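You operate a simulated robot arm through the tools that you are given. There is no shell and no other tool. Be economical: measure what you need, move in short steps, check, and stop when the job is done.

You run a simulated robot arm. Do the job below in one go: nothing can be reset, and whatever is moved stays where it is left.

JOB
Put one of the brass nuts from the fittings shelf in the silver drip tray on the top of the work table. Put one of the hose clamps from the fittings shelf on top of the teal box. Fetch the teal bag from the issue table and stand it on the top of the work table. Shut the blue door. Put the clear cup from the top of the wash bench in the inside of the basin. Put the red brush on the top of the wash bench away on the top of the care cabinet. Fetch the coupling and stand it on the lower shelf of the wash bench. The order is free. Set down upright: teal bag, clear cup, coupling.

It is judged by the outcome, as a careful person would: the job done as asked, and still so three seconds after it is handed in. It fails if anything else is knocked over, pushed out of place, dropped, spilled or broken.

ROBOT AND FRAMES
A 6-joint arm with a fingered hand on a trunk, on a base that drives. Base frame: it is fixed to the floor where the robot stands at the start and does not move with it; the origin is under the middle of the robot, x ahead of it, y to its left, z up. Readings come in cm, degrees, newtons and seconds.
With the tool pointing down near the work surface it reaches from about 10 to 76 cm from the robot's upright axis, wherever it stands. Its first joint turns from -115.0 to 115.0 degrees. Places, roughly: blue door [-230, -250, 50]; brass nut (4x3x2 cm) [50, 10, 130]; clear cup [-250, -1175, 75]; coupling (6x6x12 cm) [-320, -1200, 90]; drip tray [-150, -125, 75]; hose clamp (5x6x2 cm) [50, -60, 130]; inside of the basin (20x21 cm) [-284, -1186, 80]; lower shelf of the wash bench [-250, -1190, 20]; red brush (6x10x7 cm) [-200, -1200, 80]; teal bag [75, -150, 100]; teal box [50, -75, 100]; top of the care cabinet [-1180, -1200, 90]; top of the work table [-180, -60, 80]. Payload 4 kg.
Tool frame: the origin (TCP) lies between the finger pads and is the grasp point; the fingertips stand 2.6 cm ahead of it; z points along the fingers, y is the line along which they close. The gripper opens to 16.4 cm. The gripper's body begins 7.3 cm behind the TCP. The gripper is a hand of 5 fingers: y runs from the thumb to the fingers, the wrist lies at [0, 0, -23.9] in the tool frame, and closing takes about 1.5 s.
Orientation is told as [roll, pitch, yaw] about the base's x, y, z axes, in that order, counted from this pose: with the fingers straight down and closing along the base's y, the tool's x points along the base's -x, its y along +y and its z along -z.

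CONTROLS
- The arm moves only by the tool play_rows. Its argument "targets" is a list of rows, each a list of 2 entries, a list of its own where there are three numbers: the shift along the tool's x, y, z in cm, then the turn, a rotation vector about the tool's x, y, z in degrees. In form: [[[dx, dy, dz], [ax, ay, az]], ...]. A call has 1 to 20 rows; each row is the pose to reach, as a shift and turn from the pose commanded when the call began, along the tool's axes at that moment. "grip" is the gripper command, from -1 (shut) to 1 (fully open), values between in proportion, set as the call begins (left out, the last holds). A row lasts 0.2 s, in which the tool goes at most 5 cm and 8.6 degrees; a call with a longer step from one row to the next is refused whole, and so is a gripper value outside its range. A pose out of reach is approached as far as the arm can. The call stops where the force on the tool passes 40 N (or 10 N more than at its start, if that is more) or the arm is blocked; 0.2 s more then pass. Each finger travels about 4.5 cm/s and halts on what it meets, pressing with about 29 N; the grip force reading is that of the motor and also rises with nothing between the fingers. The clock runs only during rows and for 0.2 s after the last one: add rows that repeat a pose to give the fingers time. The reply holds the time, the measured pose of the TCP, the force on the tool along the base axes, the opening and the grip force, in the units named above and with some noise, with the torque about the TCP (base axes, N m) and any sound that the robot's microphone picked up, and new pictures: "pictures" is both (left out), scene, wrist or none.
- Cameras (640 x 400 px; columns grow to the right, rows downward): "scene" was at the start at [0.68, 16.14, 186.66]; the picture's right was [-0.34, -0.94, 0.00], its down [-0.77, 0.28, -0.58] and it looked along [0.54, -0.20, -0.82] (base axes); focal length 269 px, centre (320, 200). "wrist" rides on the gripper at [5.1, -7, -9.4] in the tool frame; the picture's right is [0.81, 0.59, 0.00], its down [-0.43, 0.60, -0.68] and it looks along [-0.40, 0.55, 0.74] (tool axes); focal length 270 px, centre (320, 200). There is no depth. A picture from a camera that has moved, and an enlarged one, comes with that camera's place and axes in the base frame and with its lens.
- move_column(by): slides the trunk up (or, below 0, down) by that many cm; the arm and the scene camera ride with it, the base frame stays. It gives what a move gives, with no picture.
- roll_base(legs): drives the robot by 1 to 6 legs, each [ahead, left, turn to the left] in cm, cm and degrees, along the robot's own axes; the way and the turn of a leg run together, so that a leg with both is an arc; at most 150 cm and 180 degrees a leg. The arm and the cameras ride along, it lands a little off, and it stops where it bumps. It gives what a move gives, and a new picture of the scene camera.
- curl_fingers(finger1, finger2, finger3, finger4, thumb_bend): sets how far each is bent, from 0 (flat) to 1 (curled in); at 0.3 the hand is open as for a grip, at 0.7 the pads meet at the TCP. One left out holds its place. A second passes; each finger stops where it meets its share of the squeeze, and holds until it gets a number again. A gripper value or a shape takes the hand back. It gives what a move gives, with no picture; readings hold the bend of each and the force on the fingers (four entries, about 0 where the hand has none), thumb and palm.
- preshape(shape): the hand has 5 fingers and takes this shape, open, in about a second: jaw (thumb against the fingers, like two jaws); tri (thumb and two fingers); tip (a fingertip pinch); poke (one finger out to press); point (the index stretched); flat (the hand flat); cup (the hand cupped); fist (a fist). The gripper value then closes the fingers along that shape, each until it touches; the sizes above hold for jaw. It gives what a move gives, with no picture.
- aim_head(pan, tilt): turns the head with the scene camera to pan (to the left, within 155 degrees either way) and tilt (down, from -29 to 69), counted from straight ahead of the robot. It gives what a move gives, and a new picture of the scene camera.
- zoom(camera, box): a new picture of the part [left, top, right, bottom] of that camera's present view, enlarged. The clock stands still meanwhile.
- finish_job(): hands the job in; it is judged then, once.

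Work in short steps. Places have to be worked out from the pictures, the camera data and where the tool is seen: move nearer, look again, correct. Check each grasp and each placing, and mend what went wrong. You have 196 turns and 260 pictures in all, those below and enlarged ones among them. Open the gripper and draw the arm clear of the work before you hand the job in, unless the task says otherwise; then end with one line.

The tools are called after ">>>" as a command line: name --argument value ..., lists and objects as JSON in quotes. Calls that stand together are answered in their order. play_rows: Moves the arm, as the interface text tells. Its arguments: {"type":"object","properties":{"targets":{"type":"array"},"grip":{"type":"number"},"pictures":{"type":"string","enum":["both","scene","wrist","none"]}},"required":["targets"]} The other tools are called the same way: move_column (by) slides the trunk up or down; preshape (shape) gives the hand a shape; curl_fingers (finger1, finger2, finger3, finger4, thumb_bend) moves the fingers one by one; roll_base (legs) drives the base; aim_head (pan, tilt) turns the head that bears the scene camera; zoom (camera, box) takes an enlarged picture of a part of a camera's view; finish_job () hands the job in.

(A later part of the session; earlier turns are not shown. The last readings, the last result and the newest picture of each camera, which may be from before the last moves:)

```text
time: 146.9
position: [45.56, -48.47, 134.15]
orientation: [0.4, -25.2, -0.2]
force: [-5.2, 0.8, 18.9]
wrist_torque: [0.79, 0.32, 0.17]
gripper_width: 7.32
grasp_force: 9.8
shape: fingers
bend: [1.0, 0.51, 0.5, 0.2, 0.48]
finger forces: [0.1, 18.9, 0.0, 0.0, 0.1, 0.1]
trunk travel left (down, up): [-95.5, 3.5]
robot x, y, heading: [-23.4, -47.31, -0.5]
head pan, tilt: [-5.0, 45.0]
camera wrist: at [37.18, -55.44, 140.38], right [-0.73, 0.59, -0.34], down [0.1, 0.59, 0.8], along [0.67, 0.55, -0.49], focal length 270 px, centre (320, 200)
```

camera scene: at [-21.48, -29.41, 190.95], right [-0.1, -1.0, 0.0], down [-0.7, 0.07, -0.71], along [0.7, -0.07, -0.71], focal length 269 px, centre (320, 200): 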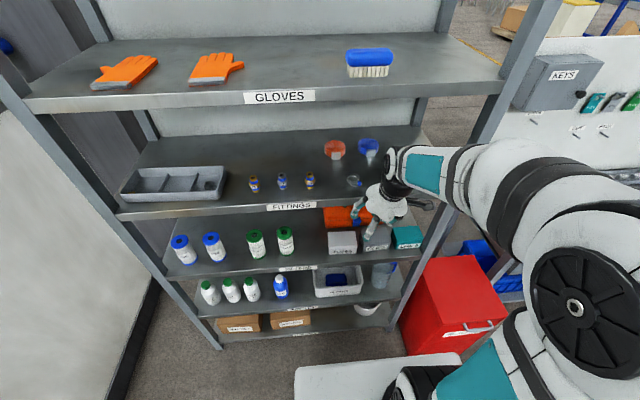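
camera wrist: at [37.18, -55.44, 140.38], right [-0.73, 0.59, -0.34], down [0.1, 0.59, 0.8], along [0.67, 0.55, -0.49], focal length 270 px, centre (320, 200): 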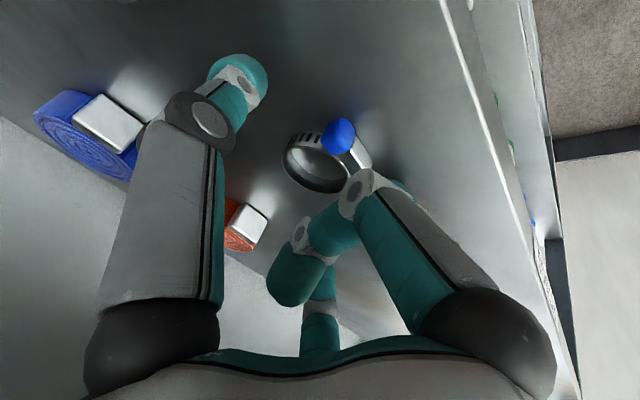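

Ring is centred. Ease off, narrow the fingers around the ring and settle lower.

>>> play_rows --targets '[[[0.3, 0, -0.7], [0, 0, 0]], [[0.3, 0, -0.7], [0, 0, 0]]]' --pictures "none"

>>> curl_fingers --finger2 0.55 --finger3 0.53 --thumb_bend 0.53

>>> play_rows --targets '[[[0.1, 0, 0.5], [0, 0, 0]], [[0.2, 0, 1], [0, 0, 0]], [[0.2, 0, 1.3], [0, 0, 0]], [[0.2, 0, 1.3], [0, 0, 0]]]' --pictures "none"

>>> zoom --camera "wrist" --box '[160, 50, 480, 250]'

```text
time: 147.5
position: [45.17, -48.5, 134.33]
orientation: [0.4, -24.8, 0.0]
force: [0.2, 0.8, 3.5]
wrist_torque: [0.21, 0.04, 0.0]
gripper_width: 7.34
grasp_force: 2.4
shape: fingers
bend: [1.0, 0.52, 0.5, 0.2, 0.48]
finger forces: [0.0, 4.7, 0.1, 0.0, 0.1, 0.1]
trunk travel left (down, up): [-95.5, 3.5]
robot x, y, heading: [-23.66, -47.62, -0.8]
head pan, tilt: [-5.0, 45.0]
```

```text
time: 148.5
position: [45.21, -48.57, 134.31]
orientation: [0.3, -24.9, 0.0]
force: [-0.5, 0.5, -0.1]
wrist_torque: [0.0, 0.0, -0.02]
gripper_width: 6.62
grasp_force: 0.0
shape: fingers
bend: [1.0, 0.55, 0.53, 0.2, 0.53]
finger forces: [0.0, 0.0, 0.1, 0.0, 0.0, 0.0]
trunk travel left (down, up): [-95.5, 3.5]
robot x, y, heading: [-23.59, -47.22, -0.3]
head pan, tilt: [-5.0, 45.0]
```

```text
time: 149.5
position: [45.23, -48.5, 133.46]
orientation: [0.4, -25.2, -0.1]
force: [-3.3, 2.6, 22.9]
wrist_torque: [0.19, 0.0, 0.04]
gripper_width: 6.61
grasp_force: 11.3
shape: fingers
bend: [1.0, 0.58, 0.53, 0.2, 0.53]
finger forces: [0.0, 16.5, 0.1, 0.1, 6.5, 0.0]
trunk travel left (down, up): [-95.5, 3.5]
robot x, y, heading: [-23.38, -47.35, -0.7]
head pan, tilt: [-5.0, 45.0]
```

```text
2.00 times, centred on (320, 150) of wrist
camera zoom: at [36.85, -55.45, 139.62], right [-0.73, 0.59, -0.34], down [0.1, 0.59, 0.8], along [0.67, 0.55, -0.49], focal length 541 px, centre (320, 300)
```

zoom: 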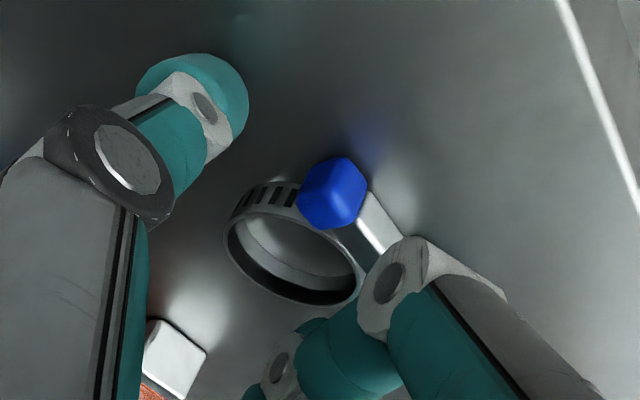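

Thumb and finger 2 both feel the shelf. Ease 0.3 up and close moderately.

>>> play_rows --targets '[[[0, 0, -0.5], [0, 0, 0]], [[0, 0, -0.5], [0, 0, 0]]]' --pictures "none"

>>> curl_fingers --finger2 0.66 --finger3 0.66 --thumb_bend 0.66

>>> zoom --camera "wrist" --box '[160, 50, 480, 250]'

```text
time: 150.1
position: [45.24, -48.77, 133.51]
orientation: [0.4, -24.8, -0.1]
force: [2.6, 0.2, 7.3]
wrist_torque: [0.24, -0.1, -0.08]
gripper_width: 6.62
grasp_force: 3.7
shape: fingers
bend: [1.0, 0.58, 0.53, 0.2, 0.53]
finger forces: [0.0, 7.7, 0.0, 0.0, 0.0, 0.1]
trunk travel left (down, up): [-95.5, 3.5]
robot x, y, heading: [-23.31, -47.24, -0.7]
head pan, tilt: [-5.0, 45.0]
```

```text
time: 151.1
position: [45.2, -48.59, 133.62]
orientation: [0.4, -24.9, -0.2]
force: [-0.1, -0.1, 4.6]
wrist_torque: [0.13, -0.11, -0.01]
gripper_width: 5.72
grasp_force: 9.0
shape: fingers
bend: [1.0, 0.64, 0.61, 0.2, 0.61]
finger forces: [0.0, 2.9, 7.4, 0.1, 8.1, 0.1]
trunk travel left (down, up): [-95.5, 3.5]
robot x, y, heading: [-23.78, -47.4, -0.5]
head pan, tilt: [-5.0, 45.0]
```

```text
2.00 times, centred on (320, 150) of wrist
camera zoom: at [36.77, -55.63, 139.88], right [-0.73, 0.59, -0.34], down [0.11, 0.59, 0.8], along [0.67, 0.55, -0.5], focal length 541 px, centre (320, 300)
```

zoom: 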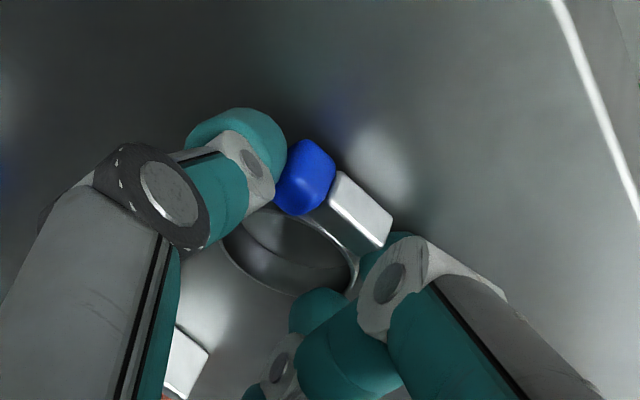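

Gripped (thumb 8 N against fingers 2/3). Lift slowly.

>>> play_rows --targets '[[[-0.1, 0, -0.4], [0, 0, 0]], [[-0.3, 0, -1], [0, 0, 0]], [[-0.5, 0, -1.8], [0, 0, 0]], [[-0.8, 0, -2.8], [0, 0, 0]], [[-0.8, 0, -2.8], [0, 0, 0]]]' --pictures "wrist"

```text
time: 152.3
position: [44.8, -48.71, 136.36]
orientation: [0.5, -24.9, -0.1]
force: [1.5, -0.5, 0.1]
wrist_torque: [0.01, -0.01, -0.01]
gripper_width: 5.41
grasp_force: 5.1
shape: fingers
bend: [1.0, 0.62, 0.66, 0.2, 0.63]
finger forces: [0.0, 5.1, 0.0, 0.1, 5.1, 0.1]
trunk travel left (down, up): [-95.5, 3.5]
robot x, y, heading: [-23.76, -47.13, -0.6]
head pan, tilt: [-5.0, 45.0]
camera wrist: at [36.37, -55.66, 142.65], right [-0.73, 0.59, -0.34], down [0.11, 0.59, 0.8], along [0.67, 0.55, -0.5], focal length 270 px, centre (320, 200)
```

wrist: 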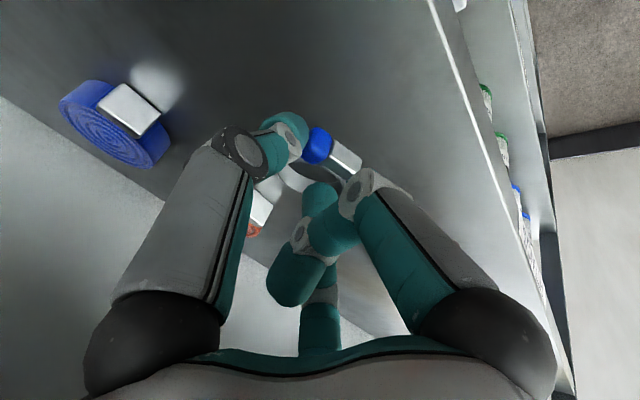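

Held by thumb and finger 2. Raise, draw straight out of the shelf, then move right in front of the teal box while tilting further.

>>> play_rows --targets '[[[-0.4, 0, -1.8], [0, 0, 0]], [[-0.6, 0, -3.6], [0, 0, 0]], [[3.4, 0, -5.7], [0, 0, 0]], [[7.4, 0, -7.8], [0, 0, 0]], [[11.3, 0, -10], [0, 0, 0]], [[15.3, 0, -12.1], [0, 0, 0]], [[15.3, -4.2, -12.1], [0, -5, 0]], [[15.3, -8.4, -12.1], [0, -10, 0]], [[15.3, -12.6, -12.1], [0, -15, 0]], [[15.3, -16.8, -12.1], [0, -20, 0]], [[15.3, -20.4, -12.1], [0, -25, 0]], [[15.3, -20.4, -12.1], [0, -25, 0]]]'

>>> move_column --by -20

>>> aim_head --pan -15 --tilt 45

```text
time: 154.9
position: [26.38, -67.35, 144.53]
orientation: [0.8, -48.4, -1.2]
force: [-0.4, 0.1, -1.5]
wrist_torque: [0.0, 0.02, 0.01]
gripper_width: 5.43
grasp_force: 4.8
shape: fingers
bend: [1.0, 0.62, 0.66, 0.2, 0.63]
finger forces: [0.0, 5.1, 0.0, 0.0, 5.0, 0.0]
out of reach, approached as far as the arm can: row 11, 12
trunk travel left (down, up): [-95.5, 3.5]
robot x, y, heading: [-23.56, -47.32, -0.1]
head pan, tilt: [-5.0, 45.0]
camera scene: at [-21.41, -29.49, 190.95], right [-0.1, -1.0, 0.0], down [-0.7, 0.07, -0.71], along [0.7, -0.07, -0.71], focal length 269 px, centre (320, 200)
camera wrist: at [16.14, -74.18, 146.81], right [-0.53, 0.6, -0.6], down [-0.21, 0.59, 0.78], along [0.82, 0.54, -0.18], focal length 270 px, centre (320, 200)
```

scene: 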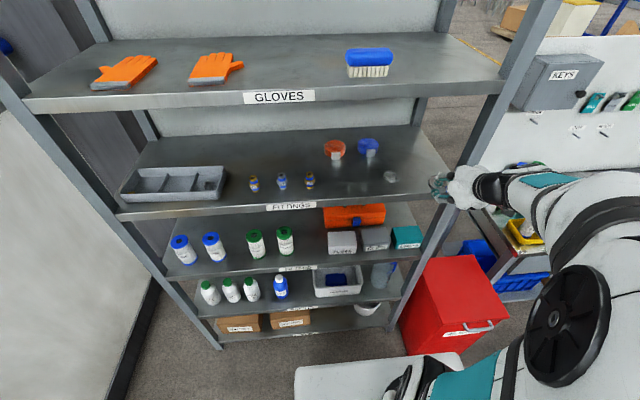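
wrist: 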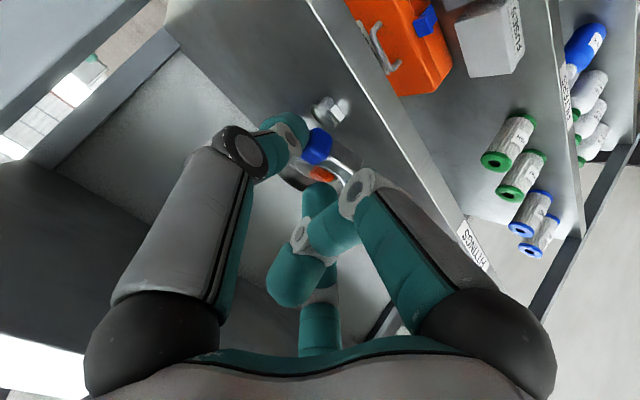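

```text
time: 157.1
position: [26.42, -67.23, 124.61]
orientation: [0.7, -48.6, -1.1]
force: [0.1, 0.6, -0.9]
wrist_torque: [-0.02, 0.01, 0.03]
gripper_width: 5.43
grasp_force: 4.8
shape: fingers
bend: [1.0, 0.62, 0.66, 0.2, 0.63]
finger forces: [0.0, 5.1, 0.0, 0.0, 5.0, 0.0]
trunk travel left (down, up): [-75.5, 23.5]
robot x, y, heading: [-23.28, -47.23, -0.4]
head pan, tilt: [-5.0, 45.0]
```

```text
time: 157.8
position: [26.49, -67.13, 124.47]
orientation: [0.7, -48.5, -1.1]
force: [-0.2, 0.2, 0.7]
wrist_torque: [0.0, 0.01, 0.02]
gripper_width: 5.4
grasp_force: 5.2
shape: fingers
bend: [1.0, 0.62, 0.66, 0.2, 0.63]
finger forces: [0.0, 5.2, 0.0, 0.0, 4.9, 0.1]
trunk travel left (down, up): [-75.5, 23.5]
robot x, y, heading: [-23.67, -46.85, -0.5]
head pan, tilt: [-15.0, 45.0]
camera scene: at [-21.74, -30.82, 170.95], right [-0.27, -0.96, 0.0], down [-0.68, 0.19, -0.71], along [0.68, -0.19, -0.71], focal length 269 px, centre (320, 200)
```

scene: 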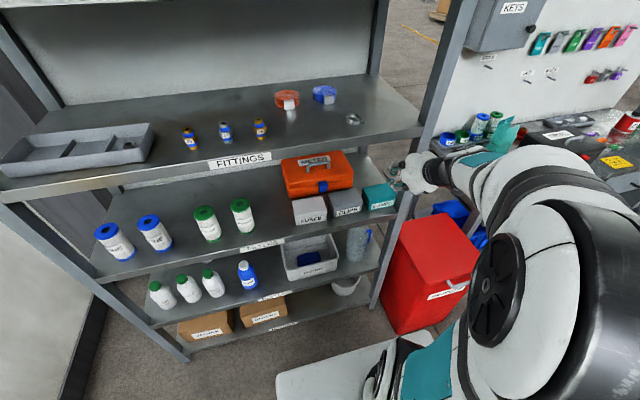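

Zoom for a better fix on the box.

>>> zoom --camera "scene" --box '[330, 130, 450, 230]'

```text
4.00 times, centred on (390, 180) of scene
camera zoom: at [-21.74, -30.82, 170.95], right [-0.27, -0.96, 0.0], down [-0.68, 0.19, -0.71], along [0.68, -0.19, -0.71], focal length 1077 px, centre (40, 280)
```

zoom: 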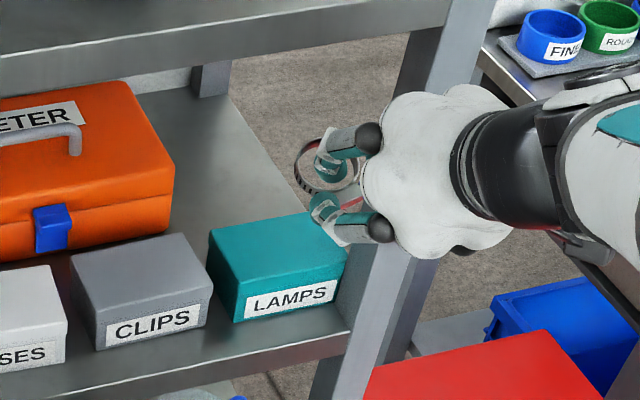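

Box top centre ≈(44.7,-73,99.6), shelf underside ≈125.5. Lower 16 cm, then swing in at a 17° azimuth from the left with tilt 35°, stopping above the box.

>>> move_column --by -16

>>> play_rows --targets '[[[0, 0, 0], [3, 3.4, 3.2]], [[0, 0, 0], [6, 6.8, 6.4]], [[0, 0, 0], [9, 10.2, 9.6]], [[0, 0, 0], [11.4, 13.5, 12.8]], [[-2.2, -0.8, 2.6], [11.4, 13.5, 12.8]], [[-4.4, -1.6, 5.2], [11.4, 13.5, 12.8]], [[-6.6, -2.4, 7.8], [11.4, 13.5, 12.8]], [[-6.6, -2.4, 7.8], [11.4, 13.5, 12.8]]]'

>>> zoom --camera "scene" --box '[330, 70, 450, 190]'

```text
time: 159.7
position: [26.48, -67.25, 108.45]
orientation: [0.7, -48.5, -1.1]
force: [-0.4, -0.3, -0.1]
wrist_torque: [0.0, 0.01, -0.02]
gripper_width: 5.42
grasp_force: 5.4
shape: fingers
bend: [1.0, 0.62, 0.66, 0.2, 0.63]
finger forces: [0.0, 5.1, 0.0, 0.0, 5.0, 0.0]
trunk travel left (down, up): [-59.5, 39.5]
robot x, y, heading: [-23.49, -47.23, -0.7]
head pan, tilt: [-15.0, 45.0]
```

```text
time: 161.5
position: [37.02, -69.6, 108.23]
orientation: [0.6, -34.9, -17.9]
force: [-0.7, -0.2, -0.3]
wrist_torque: [0.0, 0.03, -0.01]
gripper_width: 5.4
grasp_force: 5.3
shape: fingers
bend: [1.0, 0.62, 0.66, 0.2, 0.63]
finger forces: [0.1, 5.0, 0.1, 0.1, 4.9, 0.0]
trunk travel left (down, up): [-59.5, 39.5]
robot x, y, heading: [-23.48, -47.23, -0.5]
head pan, tilt: [-15.0, 45.0]
camera scene: at [-21.75, -30.82, 154.95], right [-0.27, -0.96, 0.0], down [-0.68, 0.19, -0.71], along [0.68, -0.19, -0.71], focal length 269 px, centre (320, 200)
camera wrist: at [25.93, -73.44, 112.96], right [-0.45, 0.77, -0.46], down [0.15, 0.57, 0.81], along [0.88, 0.3, -0.37], focal length 270 px, centre (320, 200)
```

scene: 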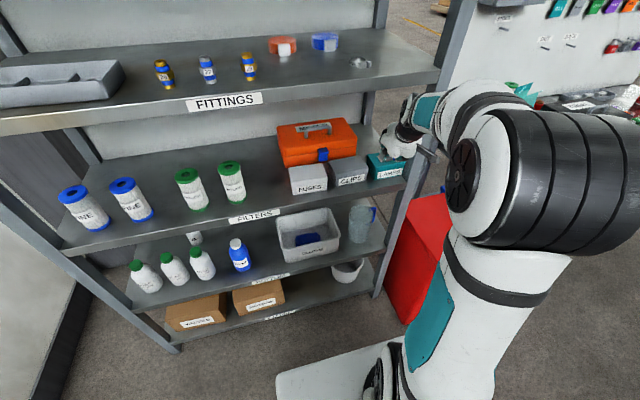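
wrist: 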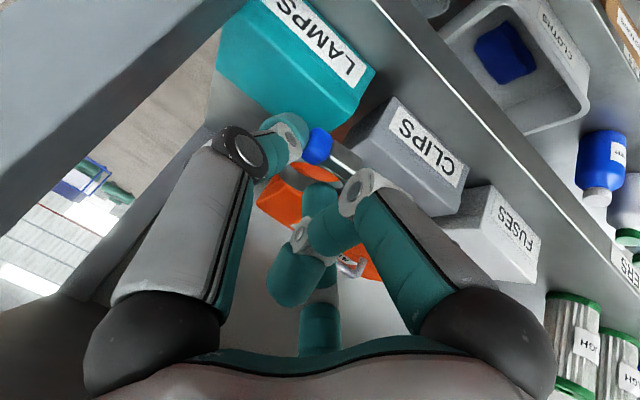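

```text
3.33 times, centred on (390, 130) of scene
camera zoom: at [-21.75, -30.82, 154.95], right [-0.27, -0.96, 0.0], down [-0.68, 0.19, -0.71], along [0.68, -0.19, -0.71], focal length 898 px, centre (87, 433)
```

zoom: 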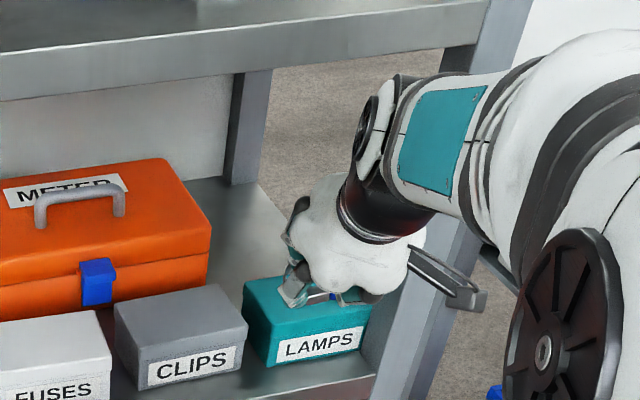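

Ring is centred on the tool axis. Move 5 cm in over the box centre (~43.6,-72.8) and down 3 cm, then check.

>>> play_rows --targets '[[[-2.3, -0.5, 1.6], [0, 0, 0]], [[-4.6, -0.95, 3.24], [0, 0, 0]], [[-3.7, -0.95, 4.5], [0, 0, 0]], [[-2.9, -0.95, 5.7], [0, 0, 0]], [[-2.9, -0.95, 5.7], [0, 0, 0]]]' --pictures "wrist"

>>> zoom --camera "scene" --box '[330, 100, 450, 190]'

```text
time: 162.7
position: [42.07, -72.33, 105.24]
orientation: [0.6, -34.8, -18.1]
force: [0.2, 0.0, 0.0]
wrist_torque: [-0.04, 0.01, 0.01]
gripper_width: 5.4
grasp_force: 5.2
shape: fingers
bend: [1.0, 0.62, 0.66, 0.2, 0.63]
finger forces: [0.1, 5.1, 0.0, 0.0, 4.8, 0.1]
trunk travel left (down, up): [-59.5, 39.5]
robot x, y, heading: [-23.58, -47.12, -0.6]
head pan, tilt: [-15.0, 45.0]
camera wrist: at [31.0, -76.09, 109.9], right [-0.45, 0.77, -0.46], down [0.15, 0.57, 0.81], along [0.88, 0.3, -0.37], focal length 270 px, centre (320, 200)
```

wrist: 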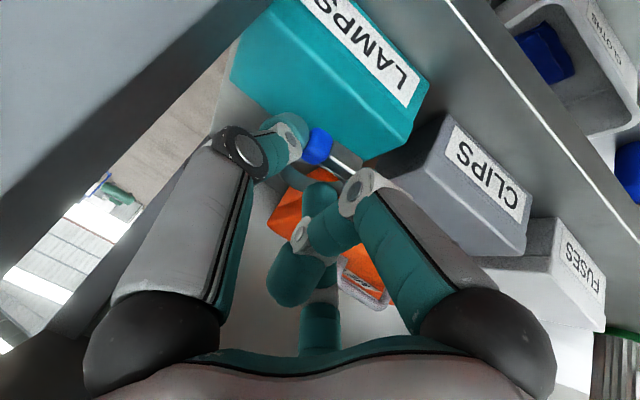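

```text
4.44 times, centred on (390, 145) of scene
camera zoom: at [-21.73, -30.83, 154.95], right [-0.27, -0.96, 0.0], down [-0.68, 0.19, -0.71], along [0.68, -0.19, -0.71], focal length 1197 px, centre (9, 444)
```

zoom: 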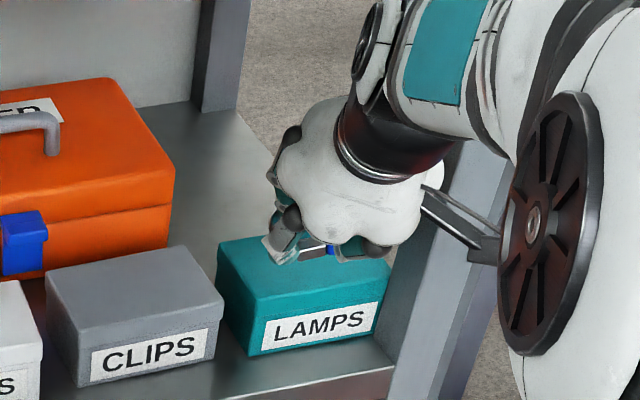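

Box corner at (41.5,-69) agrees; ring is over the box. Nudge and lower 2 cm to contact.

>>> play_rows --targets '[[[0.3, -0.3, 0.8], [0, 0, 0]], [[0.6, -0.5, 1.5], [0, 0, 0]], [[0.8, -0.5, 2.0], [0, 0, 0]], [[1, -0.5, 2.4], [0, 0, 0]]]' --pictures "none"

>>> zoom --camera "scene" --box '[370, 120, 430, 170]'

```text
time: 163.7
position: [42.05, -72.93, 102.66]
orientation: [0.6, -34.7, -18.1]
force: [0.8, 0.3, -0.1]
wrist_torque: [-0.03, -0.01, 0.01]
gripper_width: 5.4
grasp_force: 5.1
shape: fingers
bend: [1.0, 0.62, 0.66, 0.2, 0.63]
finger forces: [0.0, 5.1, 0.1, 0.0, 4.9, 0.1]
trunk travel left (down, up): [-59.5, 39.5]
robot x, y, heading: [-23.33, -46.94, -0.7]
head pan, tilt: [-15.0, 45.0]
```

```text
8.00 times, centred on (400, 145) of scene
camera zoom: at [-21.72, -30.83, 154.95], right [-0.27, -0.96, 0.0], down [-0.68, 0.19, -0.71], along [0.68, -0.19, -0.71], focal length 2154 px, centre (-320, 640)
```

zoom: 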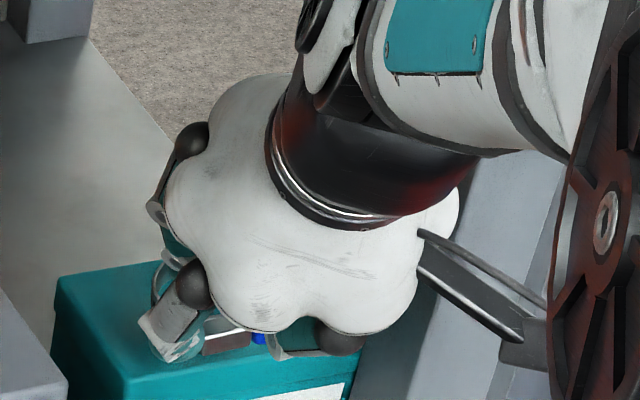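

No contact yet; continue down in small steps.

>>> play_rows --targets '[[[0.25, 0, 0.4], [0, 0, 0]], [[0.5, 0, 0.8], [0, 0, 0]], [[0.75, 0, 1.2], [0, 0, 0]], [[0.75, 0, 1.2], [0, 0, 0]]]' --pictures "wrist"

```text
time: 164.7
position: [42.26, -72.94, 101.6]
orientation: [0.6, -34.9, -18.1]
force: [-0.9, -0.1, 3.3]
wrist_torque: [0.02, -0.02, 0.03]
gripper_width: 5.42
grasp_force: 7.4
shape: fingers
bend: [1.0, 0.62, 0.66, 0.2, 0.63]
finger forces: [0.0, 7.9, 0.1, 0.0, 6.0, 0.0]
trunk travel left (down, up): [-59.5, 39.5]
robot x, y, heading: [-23.63, -47.27, -0.7]
head pan, tilt: [-15.0, 45.0]
camera wrist: at [31.11, -76.71, 106.21], right [-0.45, 0.77, -0.46], down [0.15, 0.57, 0.81], along [0.88, 0.3, -0.37], focal length 270 px, centre (320, 200)
```

wrist: 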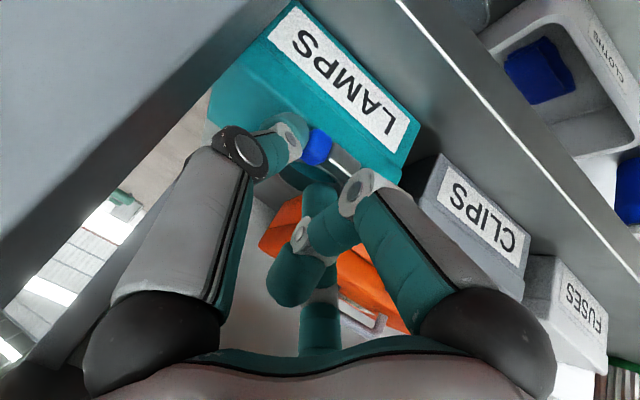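

Contact: ring touches the box top. Open and back away upward.

>>> curl_fingers --finger2 0.54 --finger3 0.5 --thumb_bend 0.5

>>> play_rows --targets '[[[-0.6, 0, -1], [0, 0, 0]], [[-1.2, 0, -2], [0, 0, 0]], [[-2.2, 0, -4], [0, 0, 0]], [[-1, 0.5, -7], [0, 0, 0]], [[2, 1, -10], [0, 0, 0]], [[5, 1.5, -13], [0, 0, 0]], [[8, 2, -16], [0, 0, 0]], [[8, 2, -16], [0, 0, 0]]]' --pictures "wrist"

>>> zoom --camera "scene" --box '[330, 100, 450, 190]'

```text
time: 165.7
position: [42.16, -72.97, 101.59]
orientation: [0.6, -34.7, -18.1]
force: [-0.3, -2.8, 8.6]
wrist_torque: [0.11, -0.09, -0.03]
gripper_width: 7.04
grasp_force: 4.5
shape: fingers
bend: [1.0, 0.59, 0.5, 0.2, 0.5]
finger forces: [0.0, 8.7, 0.0, 0.0, 0.0, 0.0]
trunk travel left (down, up): [-59.5, 39.5]
robot x, y, heading: [-23.43, -47.35, -0.5]
head pan, tilt: [-15.0, 45.0]
```

```text
time: 167.5
position: [27.28, -66.46, 109.69]
orientation: [0.6, -34.8, -18.0]
force: [-0.6, -0.1, -0.1]
wrist_torque: [0.03, 0.0, 0.01]
gripper_width: 7.05
grasp_force: 0.0
shape: fingers
bend: [1.0, 0.54, 0.5, 0.2, 0.5]
finger forces: [0.0, 0.0, 0.0, 0.1, 0.0, 0.0]
trunk travel left (down, up): [-59.5, 39.5]
robot x, y, heading: [-23.52, -47.29, -0.5]
head pan, tilt: [-15.0, 45.0]
camera wrist: at [16.24, -70.27, 114.53], right [-0.45, 0.77, -0.46], down [0.15, 0.57, 0.81], along [0.88, 0.3, -0.37], focal length 270 px, centre (320, 200)
```

wrist: 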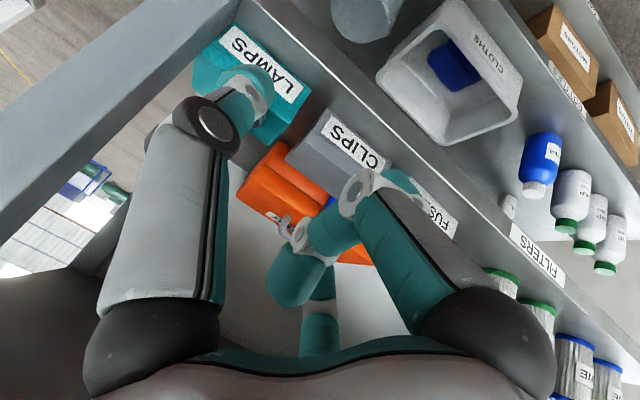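

```text
4.44 times, centred on (390, 145) of scene
camera zoom: at [-21.72, -30.84, 154.95], right [-0.27, -0.96, 0.0], down [-0.68, 0.19, -0.71], along [0.68, -0.19, -0.71], focal length 1197 px, centre (9, 444)
```

zoom: 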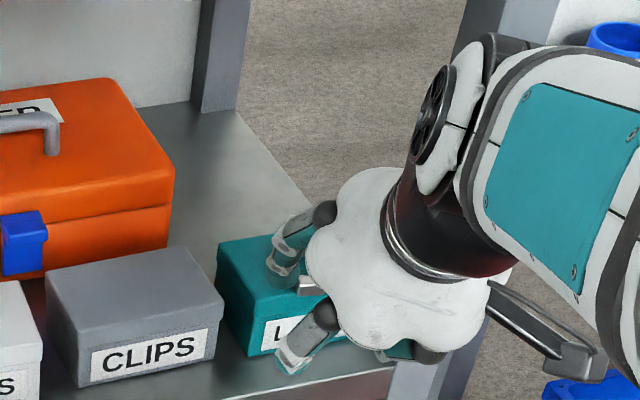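

Move the hand aside to see the box top.

>>> play_rows --targets '[[[1.5, 2.3, -2.9], [0, 0, 0]], [[2.9, 4.5, -5.7], [0, 0, 0]], [[4.4, 6.8, -8.6], [0, 0, 0]], [[5.8, 9, -11.4], [0, 0, 0]], [[5.8, 9, -11.4], [0, 0, 0]]]' --pictures "scene"

>>> zoom --camera "scene" --box '[350, 120, 430, 180]'

```text
time: 168.7
position: [28.07, -55.15, 114.58]
orientation: [0.6, -34.7, -17.9]
force: [-0.4, 0.1, -0.5]
wrist_torque: [0.03, -0.02, -0.02]
gripper_width: 7.03
grasp_force: 0.0
shape: fingers
bend: [1.0, 0.54, 0.5, 0.2, 0.5]
finger forces: [0.0, 0.1, 0.0, 0.0, 0.0, 0.2]
out of reach, approached as far as the arm can: row 2, 3, 4, 5
trunk travel left (down, up): [-59.5, 39.5]
robot x, y, heading: [-23.69, -47.51, -0.7]
head pan, tilt: [-15.0, 45.0]
camera scene: at [-21.74, -30.85, 154.95], right [-0.27, -0.96, 0.0], down [-0.68, 0.19, -0.71], along [0.68, -0.19, -0.71], focal length 269 px, centre (320, 200)
```

scene: 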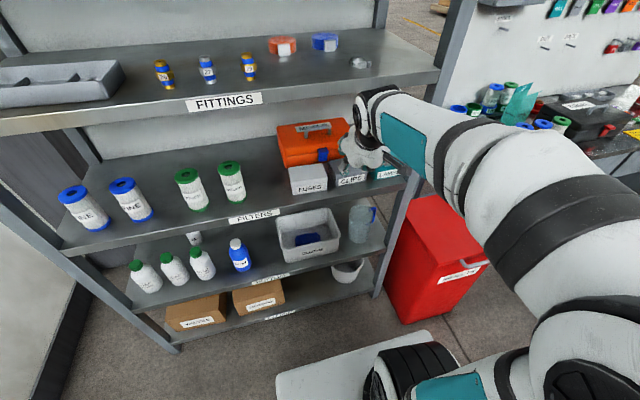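

```text
6.67 times, centred on (390, 150) of scene
camera zoom: at [-21.74, -30.85, 154.95], right [-0.27, -0.96, 0.0], down [-0.68, 0.19, -0.71], along [0.68, -0.19, -0.71], focal length 1795 px, centre (-147, 533)
```

zoom: 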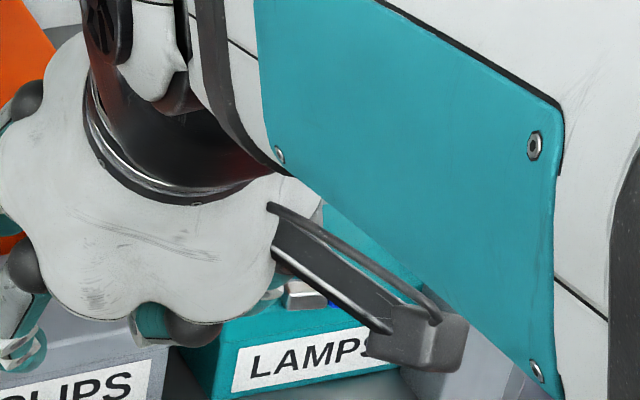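

The clamp's housing is visible on the box. Back away for a clear look.

>>> roll_base --legs '[[-30, 0, 0]]'

>>> aim_head --pan -30 --tilt 30

```text
time: 170.7
position: [-2.37, -54.75, 114.66]
orientation: [0.6, -34.7, -18.0]
force: [-0.6, -0.7, 0.2]
wrist_torque: [0.03, 0.01, 0.0]
gripper_width: 7.04
grasp_force: 0.0
shape: fingers
bend: [1.0, 0.54, 0.5, 0.2, 0.5]
finger forces: [0.0, 0.0, 0.0, 0.0, 0.0, 0.1]
trunk travel left (down, up): [-59.5, 39.5]
robot x, y, heading: [-53.63, -47.07, -0.8]
head pan, tilt: [-15.0, 45.0]
camera scene: at [-52.17, -30.51, 154.95], right [-0.27, -0.96, 0.0], down [-0.68, 0.19, -0.71], along [0.68, -0.19, -0.71], focal length 269 px, centre (320, 200)
```

scene: 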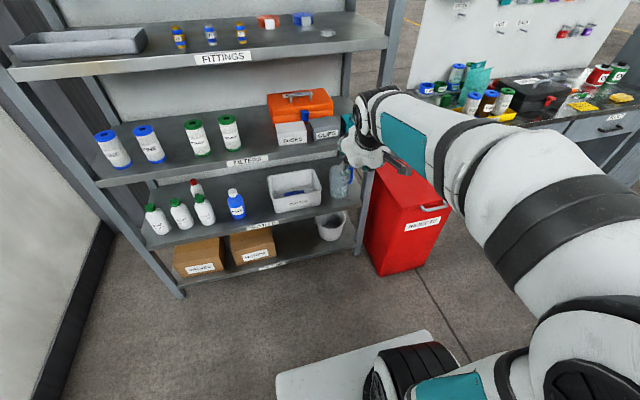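

```text
time: 171.5
position: [-2.31, -54.73, 114.66]
orientation: [0.5, -34.7, -18.0]
force: [-0.1, 0.2, -0.7]
wrist_torque: [0.0, -0.02, 0.02]
gripper_width: 7.07
grasp_force: 0.0
shape: fingers
bend: [1.0, 0.54, 0.5, 0.2, 0.5]
finger forces: [0.1, 0.1, 0.1, 0.0, 0.1, 0.0]
trunk travel left (down, up): [-59.5, 39.5]
robot x, y, heading: [-54.16, -46.83, -0.8]
head pan, tilt: [-30.0, 30.0]
camera scene: at [-52.14, -32.93, 157.2], right [-0.51, -0.86, 0.0], down [-0.43, 0.25, -0.87], along [0.75, -0.44, -0.5], focal length 269 px, centre (320, 200)
```

scene: 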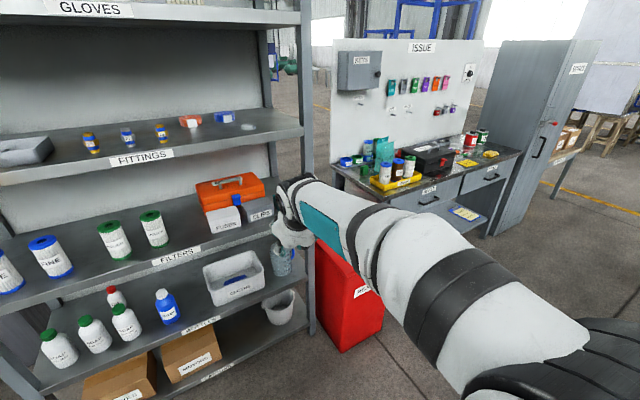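

The arm still hides it; I'll move on to the issue table (y≈-137) and look back from there. Raise trunk 25 cm and drive right.

>>> move_column --by 25

>>> roll_base --legs '[[0, -90, 0.8]]'

>>> aim_head --pan 38 --tilt 30

>>> zoom --camera "scene" --box '[220, 120, 420, 245]'

```text
time: 174.1
position: [-2.27, -54.82, 139.72]
orientation: [0.6, -34.6, -18.1]
force: [-0.3, 1.3, -0.4]
wrist_torque: [-0.03, 0.0, -0.01]
gripper_width: 7.07
grasp_force: 0.1
shape: fingers
bend: [1.0, 0.54, 0.5, 0.2, 0.5]
finger forces: [0.0, 0.1, 0.0, 0.1, 0.0, 0.0]
trunk travel left (down, up): [-84.5, 14.5]
robot x, y, heading: [-54.0, -46.95, -1.0]
head pan, tilt: [-30.0, 30.0]
```

```text
time: 178.7
position: [-2.72, -142.52, 139.73]
orientation: [0.6, -34.7, -17.5]
force: [0.8, -0.6, -0.1]
wrist_torque: [0.0, -0.02, 0.0]
gripper_width: 7.05
grasp_force: 0.0
shape: fingers
bend: [1.0, 0.54, 0.5, 0.2, 0.5]
finger forces: [0.0, 0.0, 0.0, 0.1, 0.0, 0.0]
trunk travel left (down, up): [-84.5, 14.5]
robot x, y, heading: [-54.87, -135.38, -0.1]
head pan, tilt: [-30.0, 30.0]
camera scene: at [-52.77, -121.24, 182.22], right [-0.5, -0.87, 0.0], down [-0.43, 0.25, -0.87], along [0.75, -0.43, -0.5], focal length 269 px, centre (320, 200)
```

scene: 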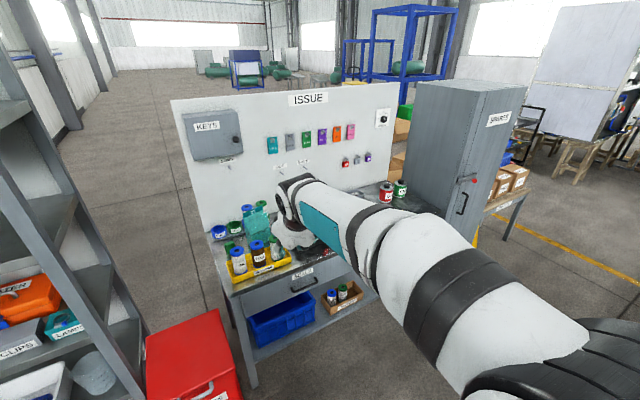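

```text
time: 180.1
position: [-2.66, -142.68, 139.62]
orientation: [0.6, -34.7, -17.5]
force: [0.3, -0.1, -0.9]
wrist_torque: [0.0, 0.0, -0.02]
gripper_width: 7.03
grasp_force: 0.1
shape: fingers
bend: [1.0, 0.54, 0.5, 0.2, 0.5]
finger forces: [0.0, 0.0, 0.1, 0.0, 0.1, 0.1]
trunk travel left (down, up): [-84.5, 14.5]
robot x, y, heading: [-54.32, -135.27, -0.2]
head pan, tilt: [38.0, 30.0]
camera scene: at [-53.46, -111.1, 182.21], right [0.61, -0.79, 0.0], down [-0.39, -0.31, -0.87], along [0.68, 0.53, -0.5], focal length 269 px, centre (320, 200)
```

scene: 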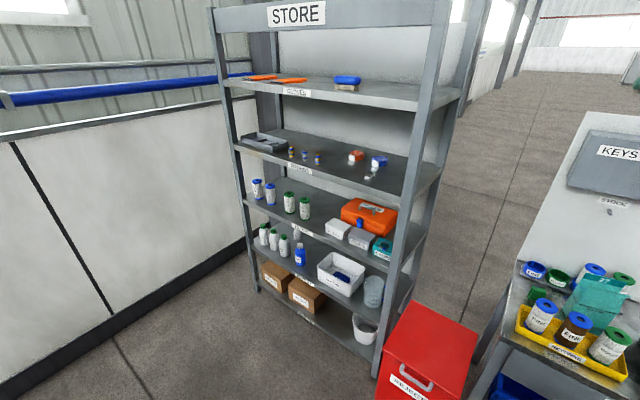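

```text
3.20 times, centred on (320, 182) of scene
camera zoom: at [-53.46, -111.1, 182.21], right [0.61, -0.79, 0.0], down [-0.39, -0.31, -0.87], along [0.68, 0.53, -0.5], focal length 862 px, centre (320, 256)
```

zoom: 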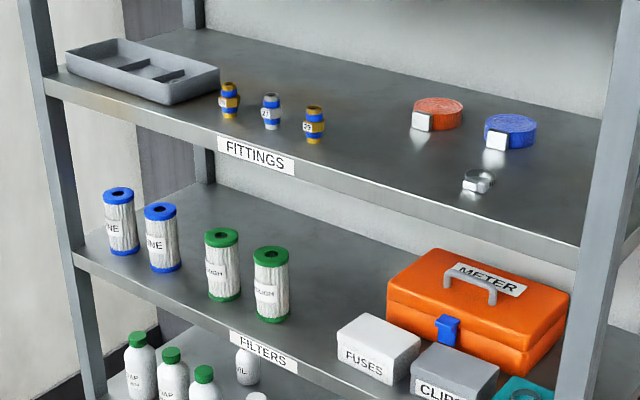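

A ring shows on the teal box; confirm with a closer crop, and look at the issue table.

>>> zoom --camera "scene" --box '[350, 215, 430, 275]'

>>> aim_head --pan -3 --tilt 35

```text
6.67 times, centred on (390, 245) of scene
camera zoom: at [-53.46, -111.1, 182.21], right [0.61, -0.79, 0.0], down [-0.39, -0.31, -0.87], along [0.68, 0.53, -0.5], focal length 1795 px, centre (-147, -100)
```

zoom: 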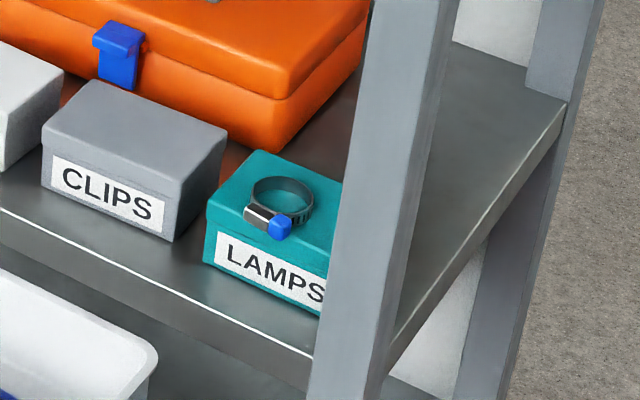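

```text
time: 181.2
position: [-2.73, -142.53, 139.67]
orientation: [0.5, -34.7, -17.4]
force: [0.6, -0.7, -0.5]
wrist_torque: [-0.04, 0.03, -0.03]
gripper_width: 7.02
grasp_force: 0.0
shape: fingers
bend: [1.0, 0.54, 0.5, 0.2, 0.5]
finger forces: [0.1, 0.0, 0.0, 0.0, 0.0, 0.1]
trunk travel left (down, up): [-84.5, 14.5]
robot x, y, heading: [-54.46, -135.12, -0.1]
head pan, tilt: [-3.0, 35.0]
camera scene: at [-51.8, -117.11, 181.43], right [-0.05, -1.0, 0.0], down [-0.57, 0.03, -0.82], along [0.82, -0.04, -0.57], focal length 269 px, centre (320, 200)
```

scene: 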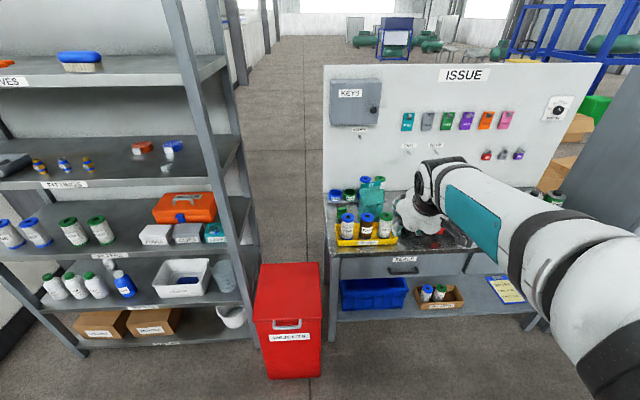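

The clamp rests flat on the teal box. Now examine the bag.

>>> zoom --camera "scene" --box '[320, 160, 460, 250]'

```text
4.44 times, centred on (390, 205) of scene
camera zoom: at [-51.8, -117.11, 181.43], right [-0.05, -1.0, 0.0], down [-0.57, 0.03, -0.82], along [0.82, -0.04, -0.57], focal length 1197 px, centre (9, 178)
```

zoom: 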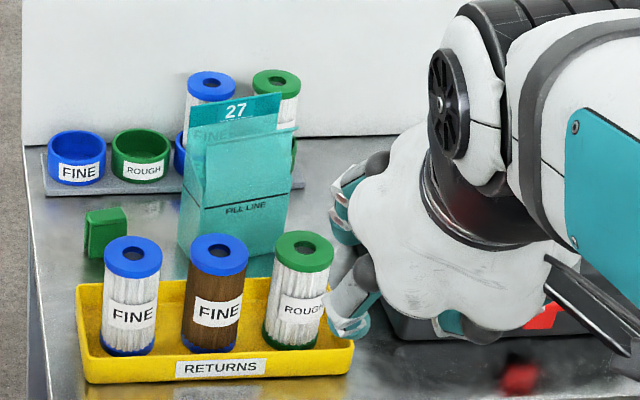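

Bag centre triangulates to about (71,-152), table ≈86, rim ≈102, card top ≈107. Drive to y≈-152, x≈3, open the hand, and turn the tool vertical with the thumb toward me.

>>> roll_base --legs '[[0, -17, 0], [57, 0, 0]]'

>>> preshape --shape "jaw"

>>> play_rows --targets '[[[0, 0, 0], [0, 8, 0]], [[0, 0, 0], [0, 16, 0]], [[0, 0, 0], [0, 24, 0]], [[0, 0, 0], [0, 32, 0]], [[0, 0, 0], [0, 34.7, 0]], [[0, 0, 0], [0, 34.7, 0]]]' --pictures "none"

>>> play_rows --targets '[[[0, 0, 0], [0, 0, 8.5]], [[0, 0, 0], [0, 0, 17]], [[0, 0, 0], [0, 0, 25.5]], [[0, 0, 0], [0, 0, 34]], [[0, 0, 0], [0, 0, 42.5]], [[0, 0, 0], [0, 0, 51]], [[0, 0, 0], [0, 0, 59.5]], [[0, 0, 0], [0, 0, 68]], [[0, 0, 0], [0, 0, 72.5]], [[0, 0, 0], [0, 0, 72.5]]]'

```text
time: 185.5
position: [54.69, -159.0, 139.71]
orientation: [0.5, -34.7, -17.1]
force: [-0.1, 0.1, -0.3]
wrist_torque: [0.02, 0.02, 0.01]
gripper_width: 7.06
grasp_force: 0.1
shape: fingers
bend: [1.0, 0.54, 0.5, 0.2, 0.5]
finger forces: [0.2, 0.1, 0.0, 0.0, 0.0, 0.0]
trunk travel left (down, up): [-84.5, 14.5]
robot x, y, heading: [2.82, -152.08, 0.6]
head pan, tilt: [-3.0, 35.0]
camera scene: at [5.42, -133.91, 181.43], right [-0.05, -1.0, 0.0], down [-0.57, 0.03, -0.82], along [0.82, -0.04, -0.57], focal length 269 px, centre (320, 200)
```

scene: 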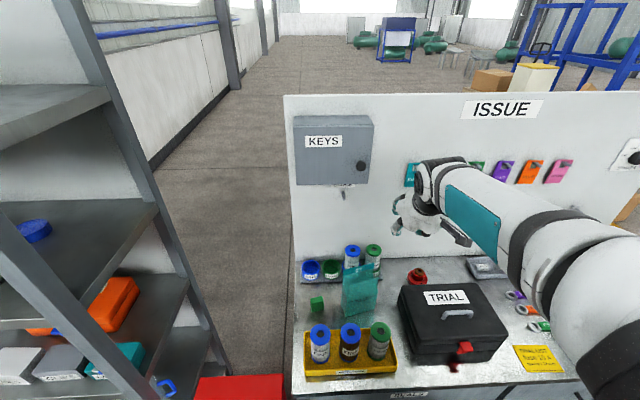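

```text
time: 186.4
position: [54.64, -158.95, 139.57]
orientation: [0.6, -34.7, -17.0]
force: [-0.2, 0.0, 0.8]
wrist_torque: [0.01, 0.01, 0.05]
gripper_width: 16.38
grasp_force: 0.0
shape: jaw
bend: [0.3, 0.3, 0.3, 0.3, 0.3]
finger forces: [0.1, 0.0, 0.0, 0.1, 0.0, 0.1]
trunk travel left (down, up): [-84.5, 14.5]
robot x, y, heading: [3.05, -152.05, 0.4]
head pan, tilt: [-3.0, 35.0]
```

```text
time: 187.8
position: [54.58, -159.0, 139.7]
orientation: [0.5, 0.1, -16.7]
force: [-0.7, 0.1, -0.1]
wrist_torque: [-0.02, 0.02, 0.0]
gripper_width: 16.38
grasp_force: 0.1
shape: jaw
bend: [0.3, 0.3, 0.3, 0.3, 0.3]
finger forces: [0.0, 0.0, 0.0, 0.0, 0.0, 0.0]
trunk travel left (down, up): [-84.5, 14.5]
robot x, y, heading: [2.92, -152.08, 0.4]
head pan, tilt: [-3.0, 35.0]
```

```text
time: 190.0
position: [54.67, -158.94, 139.65]
orientation: [0.2, 0.4, -89.5]
force: [0.3, -0.9, -0.1]
wrist_torque: [-0.01, 0.05, 0.0]
gripper_width: 16.4
grasp_force: 0.0
shape: jaw
bend: [0.3, 0.3, 0.3, 0.3, 0.3]
finger forces: [0.0, 0.1, 0.0, 0.0, 0.1, 0.0]
trunk travel left (down, up): [-84.5, 14.5]
robot x, y, heading: [2.77, -152.17, 0.1]
head pan, tilt: [-3.0, 35.0]
camera scene: at [5.35, -133.92, 181.43], right [-0.05, -1.0, 0.0], down [-0.57, 0.03, -0.82], along [0.82, -0.04, -0.57], focal length 269 px, centre (320, 200)
camera wrist: at [47.68, -154.08, 149.03], right [0.58, 0.82, 0.01], down [0.6, -0.43, 0.68], along [0.55, -0.39, -0.74], focal length 270 px, centre (320, 200)
```

scene: 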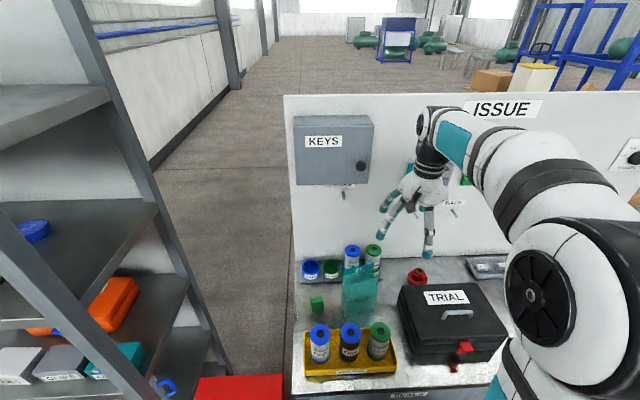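
wrist: 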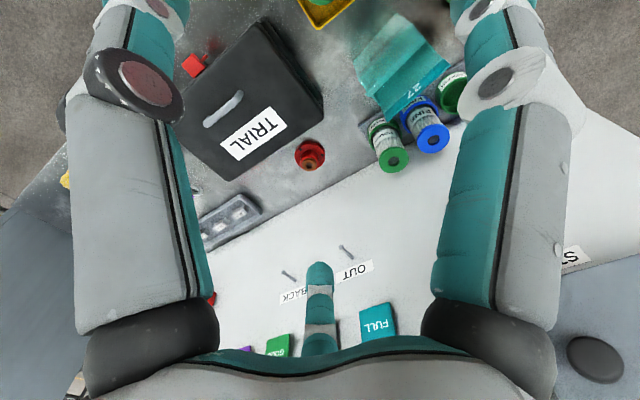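

Zoom to measure the bag from this closer camera position.

>>> zoom --camera "scene" --box '[290, 230, 420, 380]'

```text
2.67 times, centred on (355, 305) of scene
camera zoom: at [5.35, -133.92, 181.43], right [-0.05, -1.0, 0.0], down [-0.57, 0.03, -0.82], along [0.82, -0.04, -0.57], focal length 718 px, centre (227, -80)
```

zoom: 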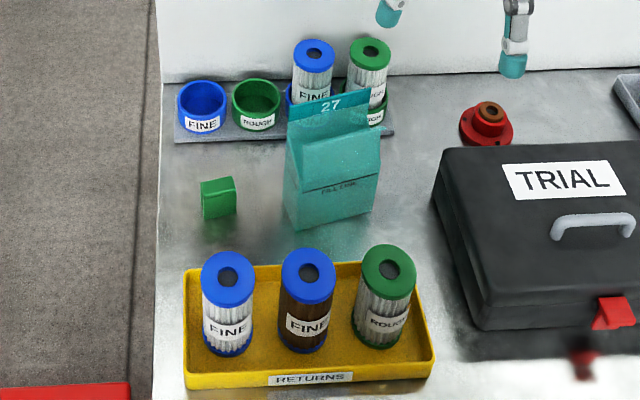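

The bag has a gabled body with a flat header ("27") at z≈104–108 along a face turned ~13°. I'll pinch that header with the tip shape. Lower the trunk 20 and move over it.

>>> preshape --shape "tip"

>>> move_column --by -20

>>> play_rows --targets '[[[2, 3.6, 0], [0, 0, -3.3]], [[4, 7.2, 0], [0, 0, -6.6]], [[6, 10.8, 0], [0, 0, -10]], [[7.9, 14.3, 0], [0, 0, -13]], [[7.9, 14.3, 0], [0, 0, -13]]]'

>>> zoom --camera "scene" --box '[290, 180, 450, 300]'

```text
time: 190.9
position: [54.55, -158.95, 139.64]
orientation: [0.1, 0.4, -89.3]
force: [-0.9, -0.4, 0.0]
wrist_torque: [0.0, -0.01, -0.04]
gripper_width: 16.38
grasp_force: 0.1
shape: tip
bend: [0.14, 0.3, 0.3, 0.14, 0.3]
finger forces: [0.1, 0.0, 0.1, 0.0, 0.0, 0.0]
trunk travel left (down, up): [-84.5, 14.5]
robot x, y, heading: [2.67, -152.5, 0.3]
head pan, tilt: [-3.0, 35.0]
```

```text
time: 193.1
position: [54.75, -159.01, 119.68]
orientation: [0.2, 0.4, -89.3]
force: [0.3, -0.4, 1.3]
wrist_torque: [0.03, -0.01, -0.02]
gripper_width: 16.37
grasp_force: 0.0
shape: tip
bend: [0.14, 0.3, 0.3, 0.14, 0.3]
finger forces: [0.0, 0.0, 0.0, 0.0, 0.0, 0.0]
trunk travel left (down, up): [-64.5, 34.5]
robot x, y, heading: [2.69, -152.07, 0.4]
head pan, tilt: [-3.0, 35.0]
```

```text
time: 194.3
position: [67.31, -151.23, 116.8]
orientation: [1.1, 0.2, -76.3]
force: [0.0, -0.3, 1.2]
wrist_torque: [-0.05, 0.01, 0.0]
gripper_width: 16.39
grasp_force: 0.1
shape: tip
bend: [0.14, 0.3, 0.3, 0.14, 0.3]
finger forces: [0.0, 0.0, 0.0, 0.0, 0.0, 0.1]
out of reach, approached as far as the arm can: row 2, 3, 4, 5
trunk travel left (down, up): [-64.5, 34.5]
robot x, y, heading: [3.13, -152.24, 0.2]
head pan, tilt: [-3.0, 35.0]
camera scene: at [5.32, -133.93, 161.43], right [-0.05, -1.0, 0.0], down [-0.57, 0.03, -0.82], along [0.82, -0.04, -0.57], focal length 269 px, centre (320, 200)
camera wrist: at [59.32, -148.05, 126.0], right [0.38, 0.93, 0.01], down [0.67, -0.28, 0.69], along [0.64, -0.25, -0.73], focal length 270 px, centre (320, 200)
```

scene: 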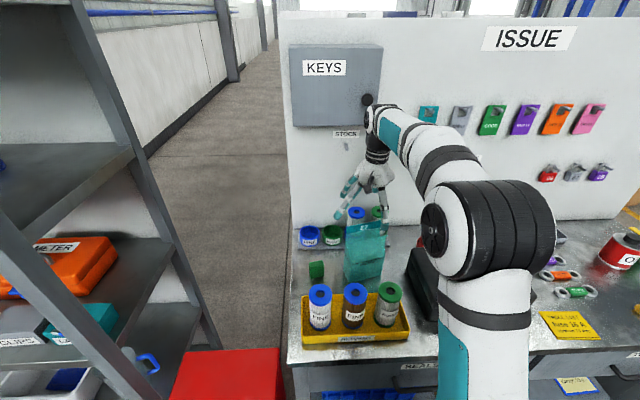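
wrist: 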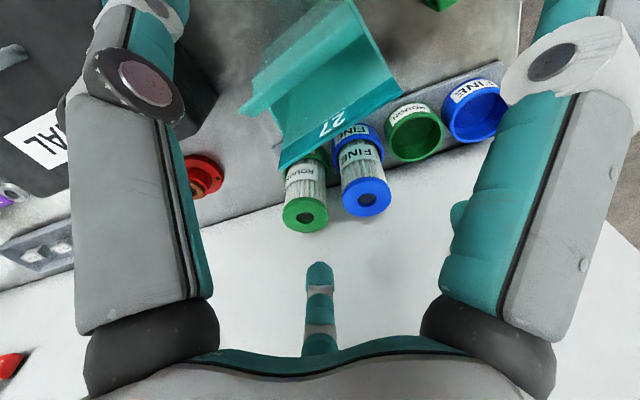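

```text
3.33 times, centred on (370, 240) of scene
camera zoom: at [5.32, -133.93, 161.43], right [-0.05, -1.0, 0.0], down [-0.57, 0.03, -0.82], along [0.82, -0.04, -0.57], focal length 898 px, centre (153, 67)
```

zoom: 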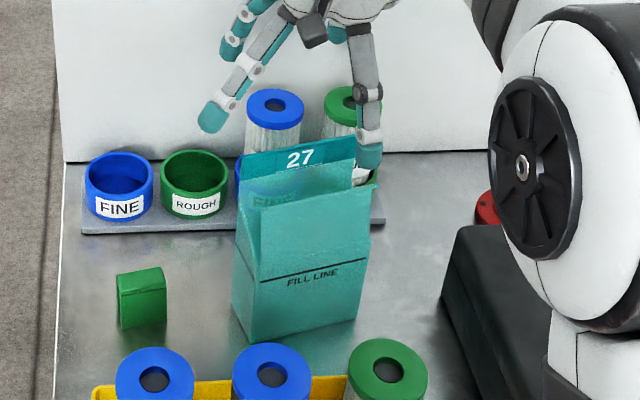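

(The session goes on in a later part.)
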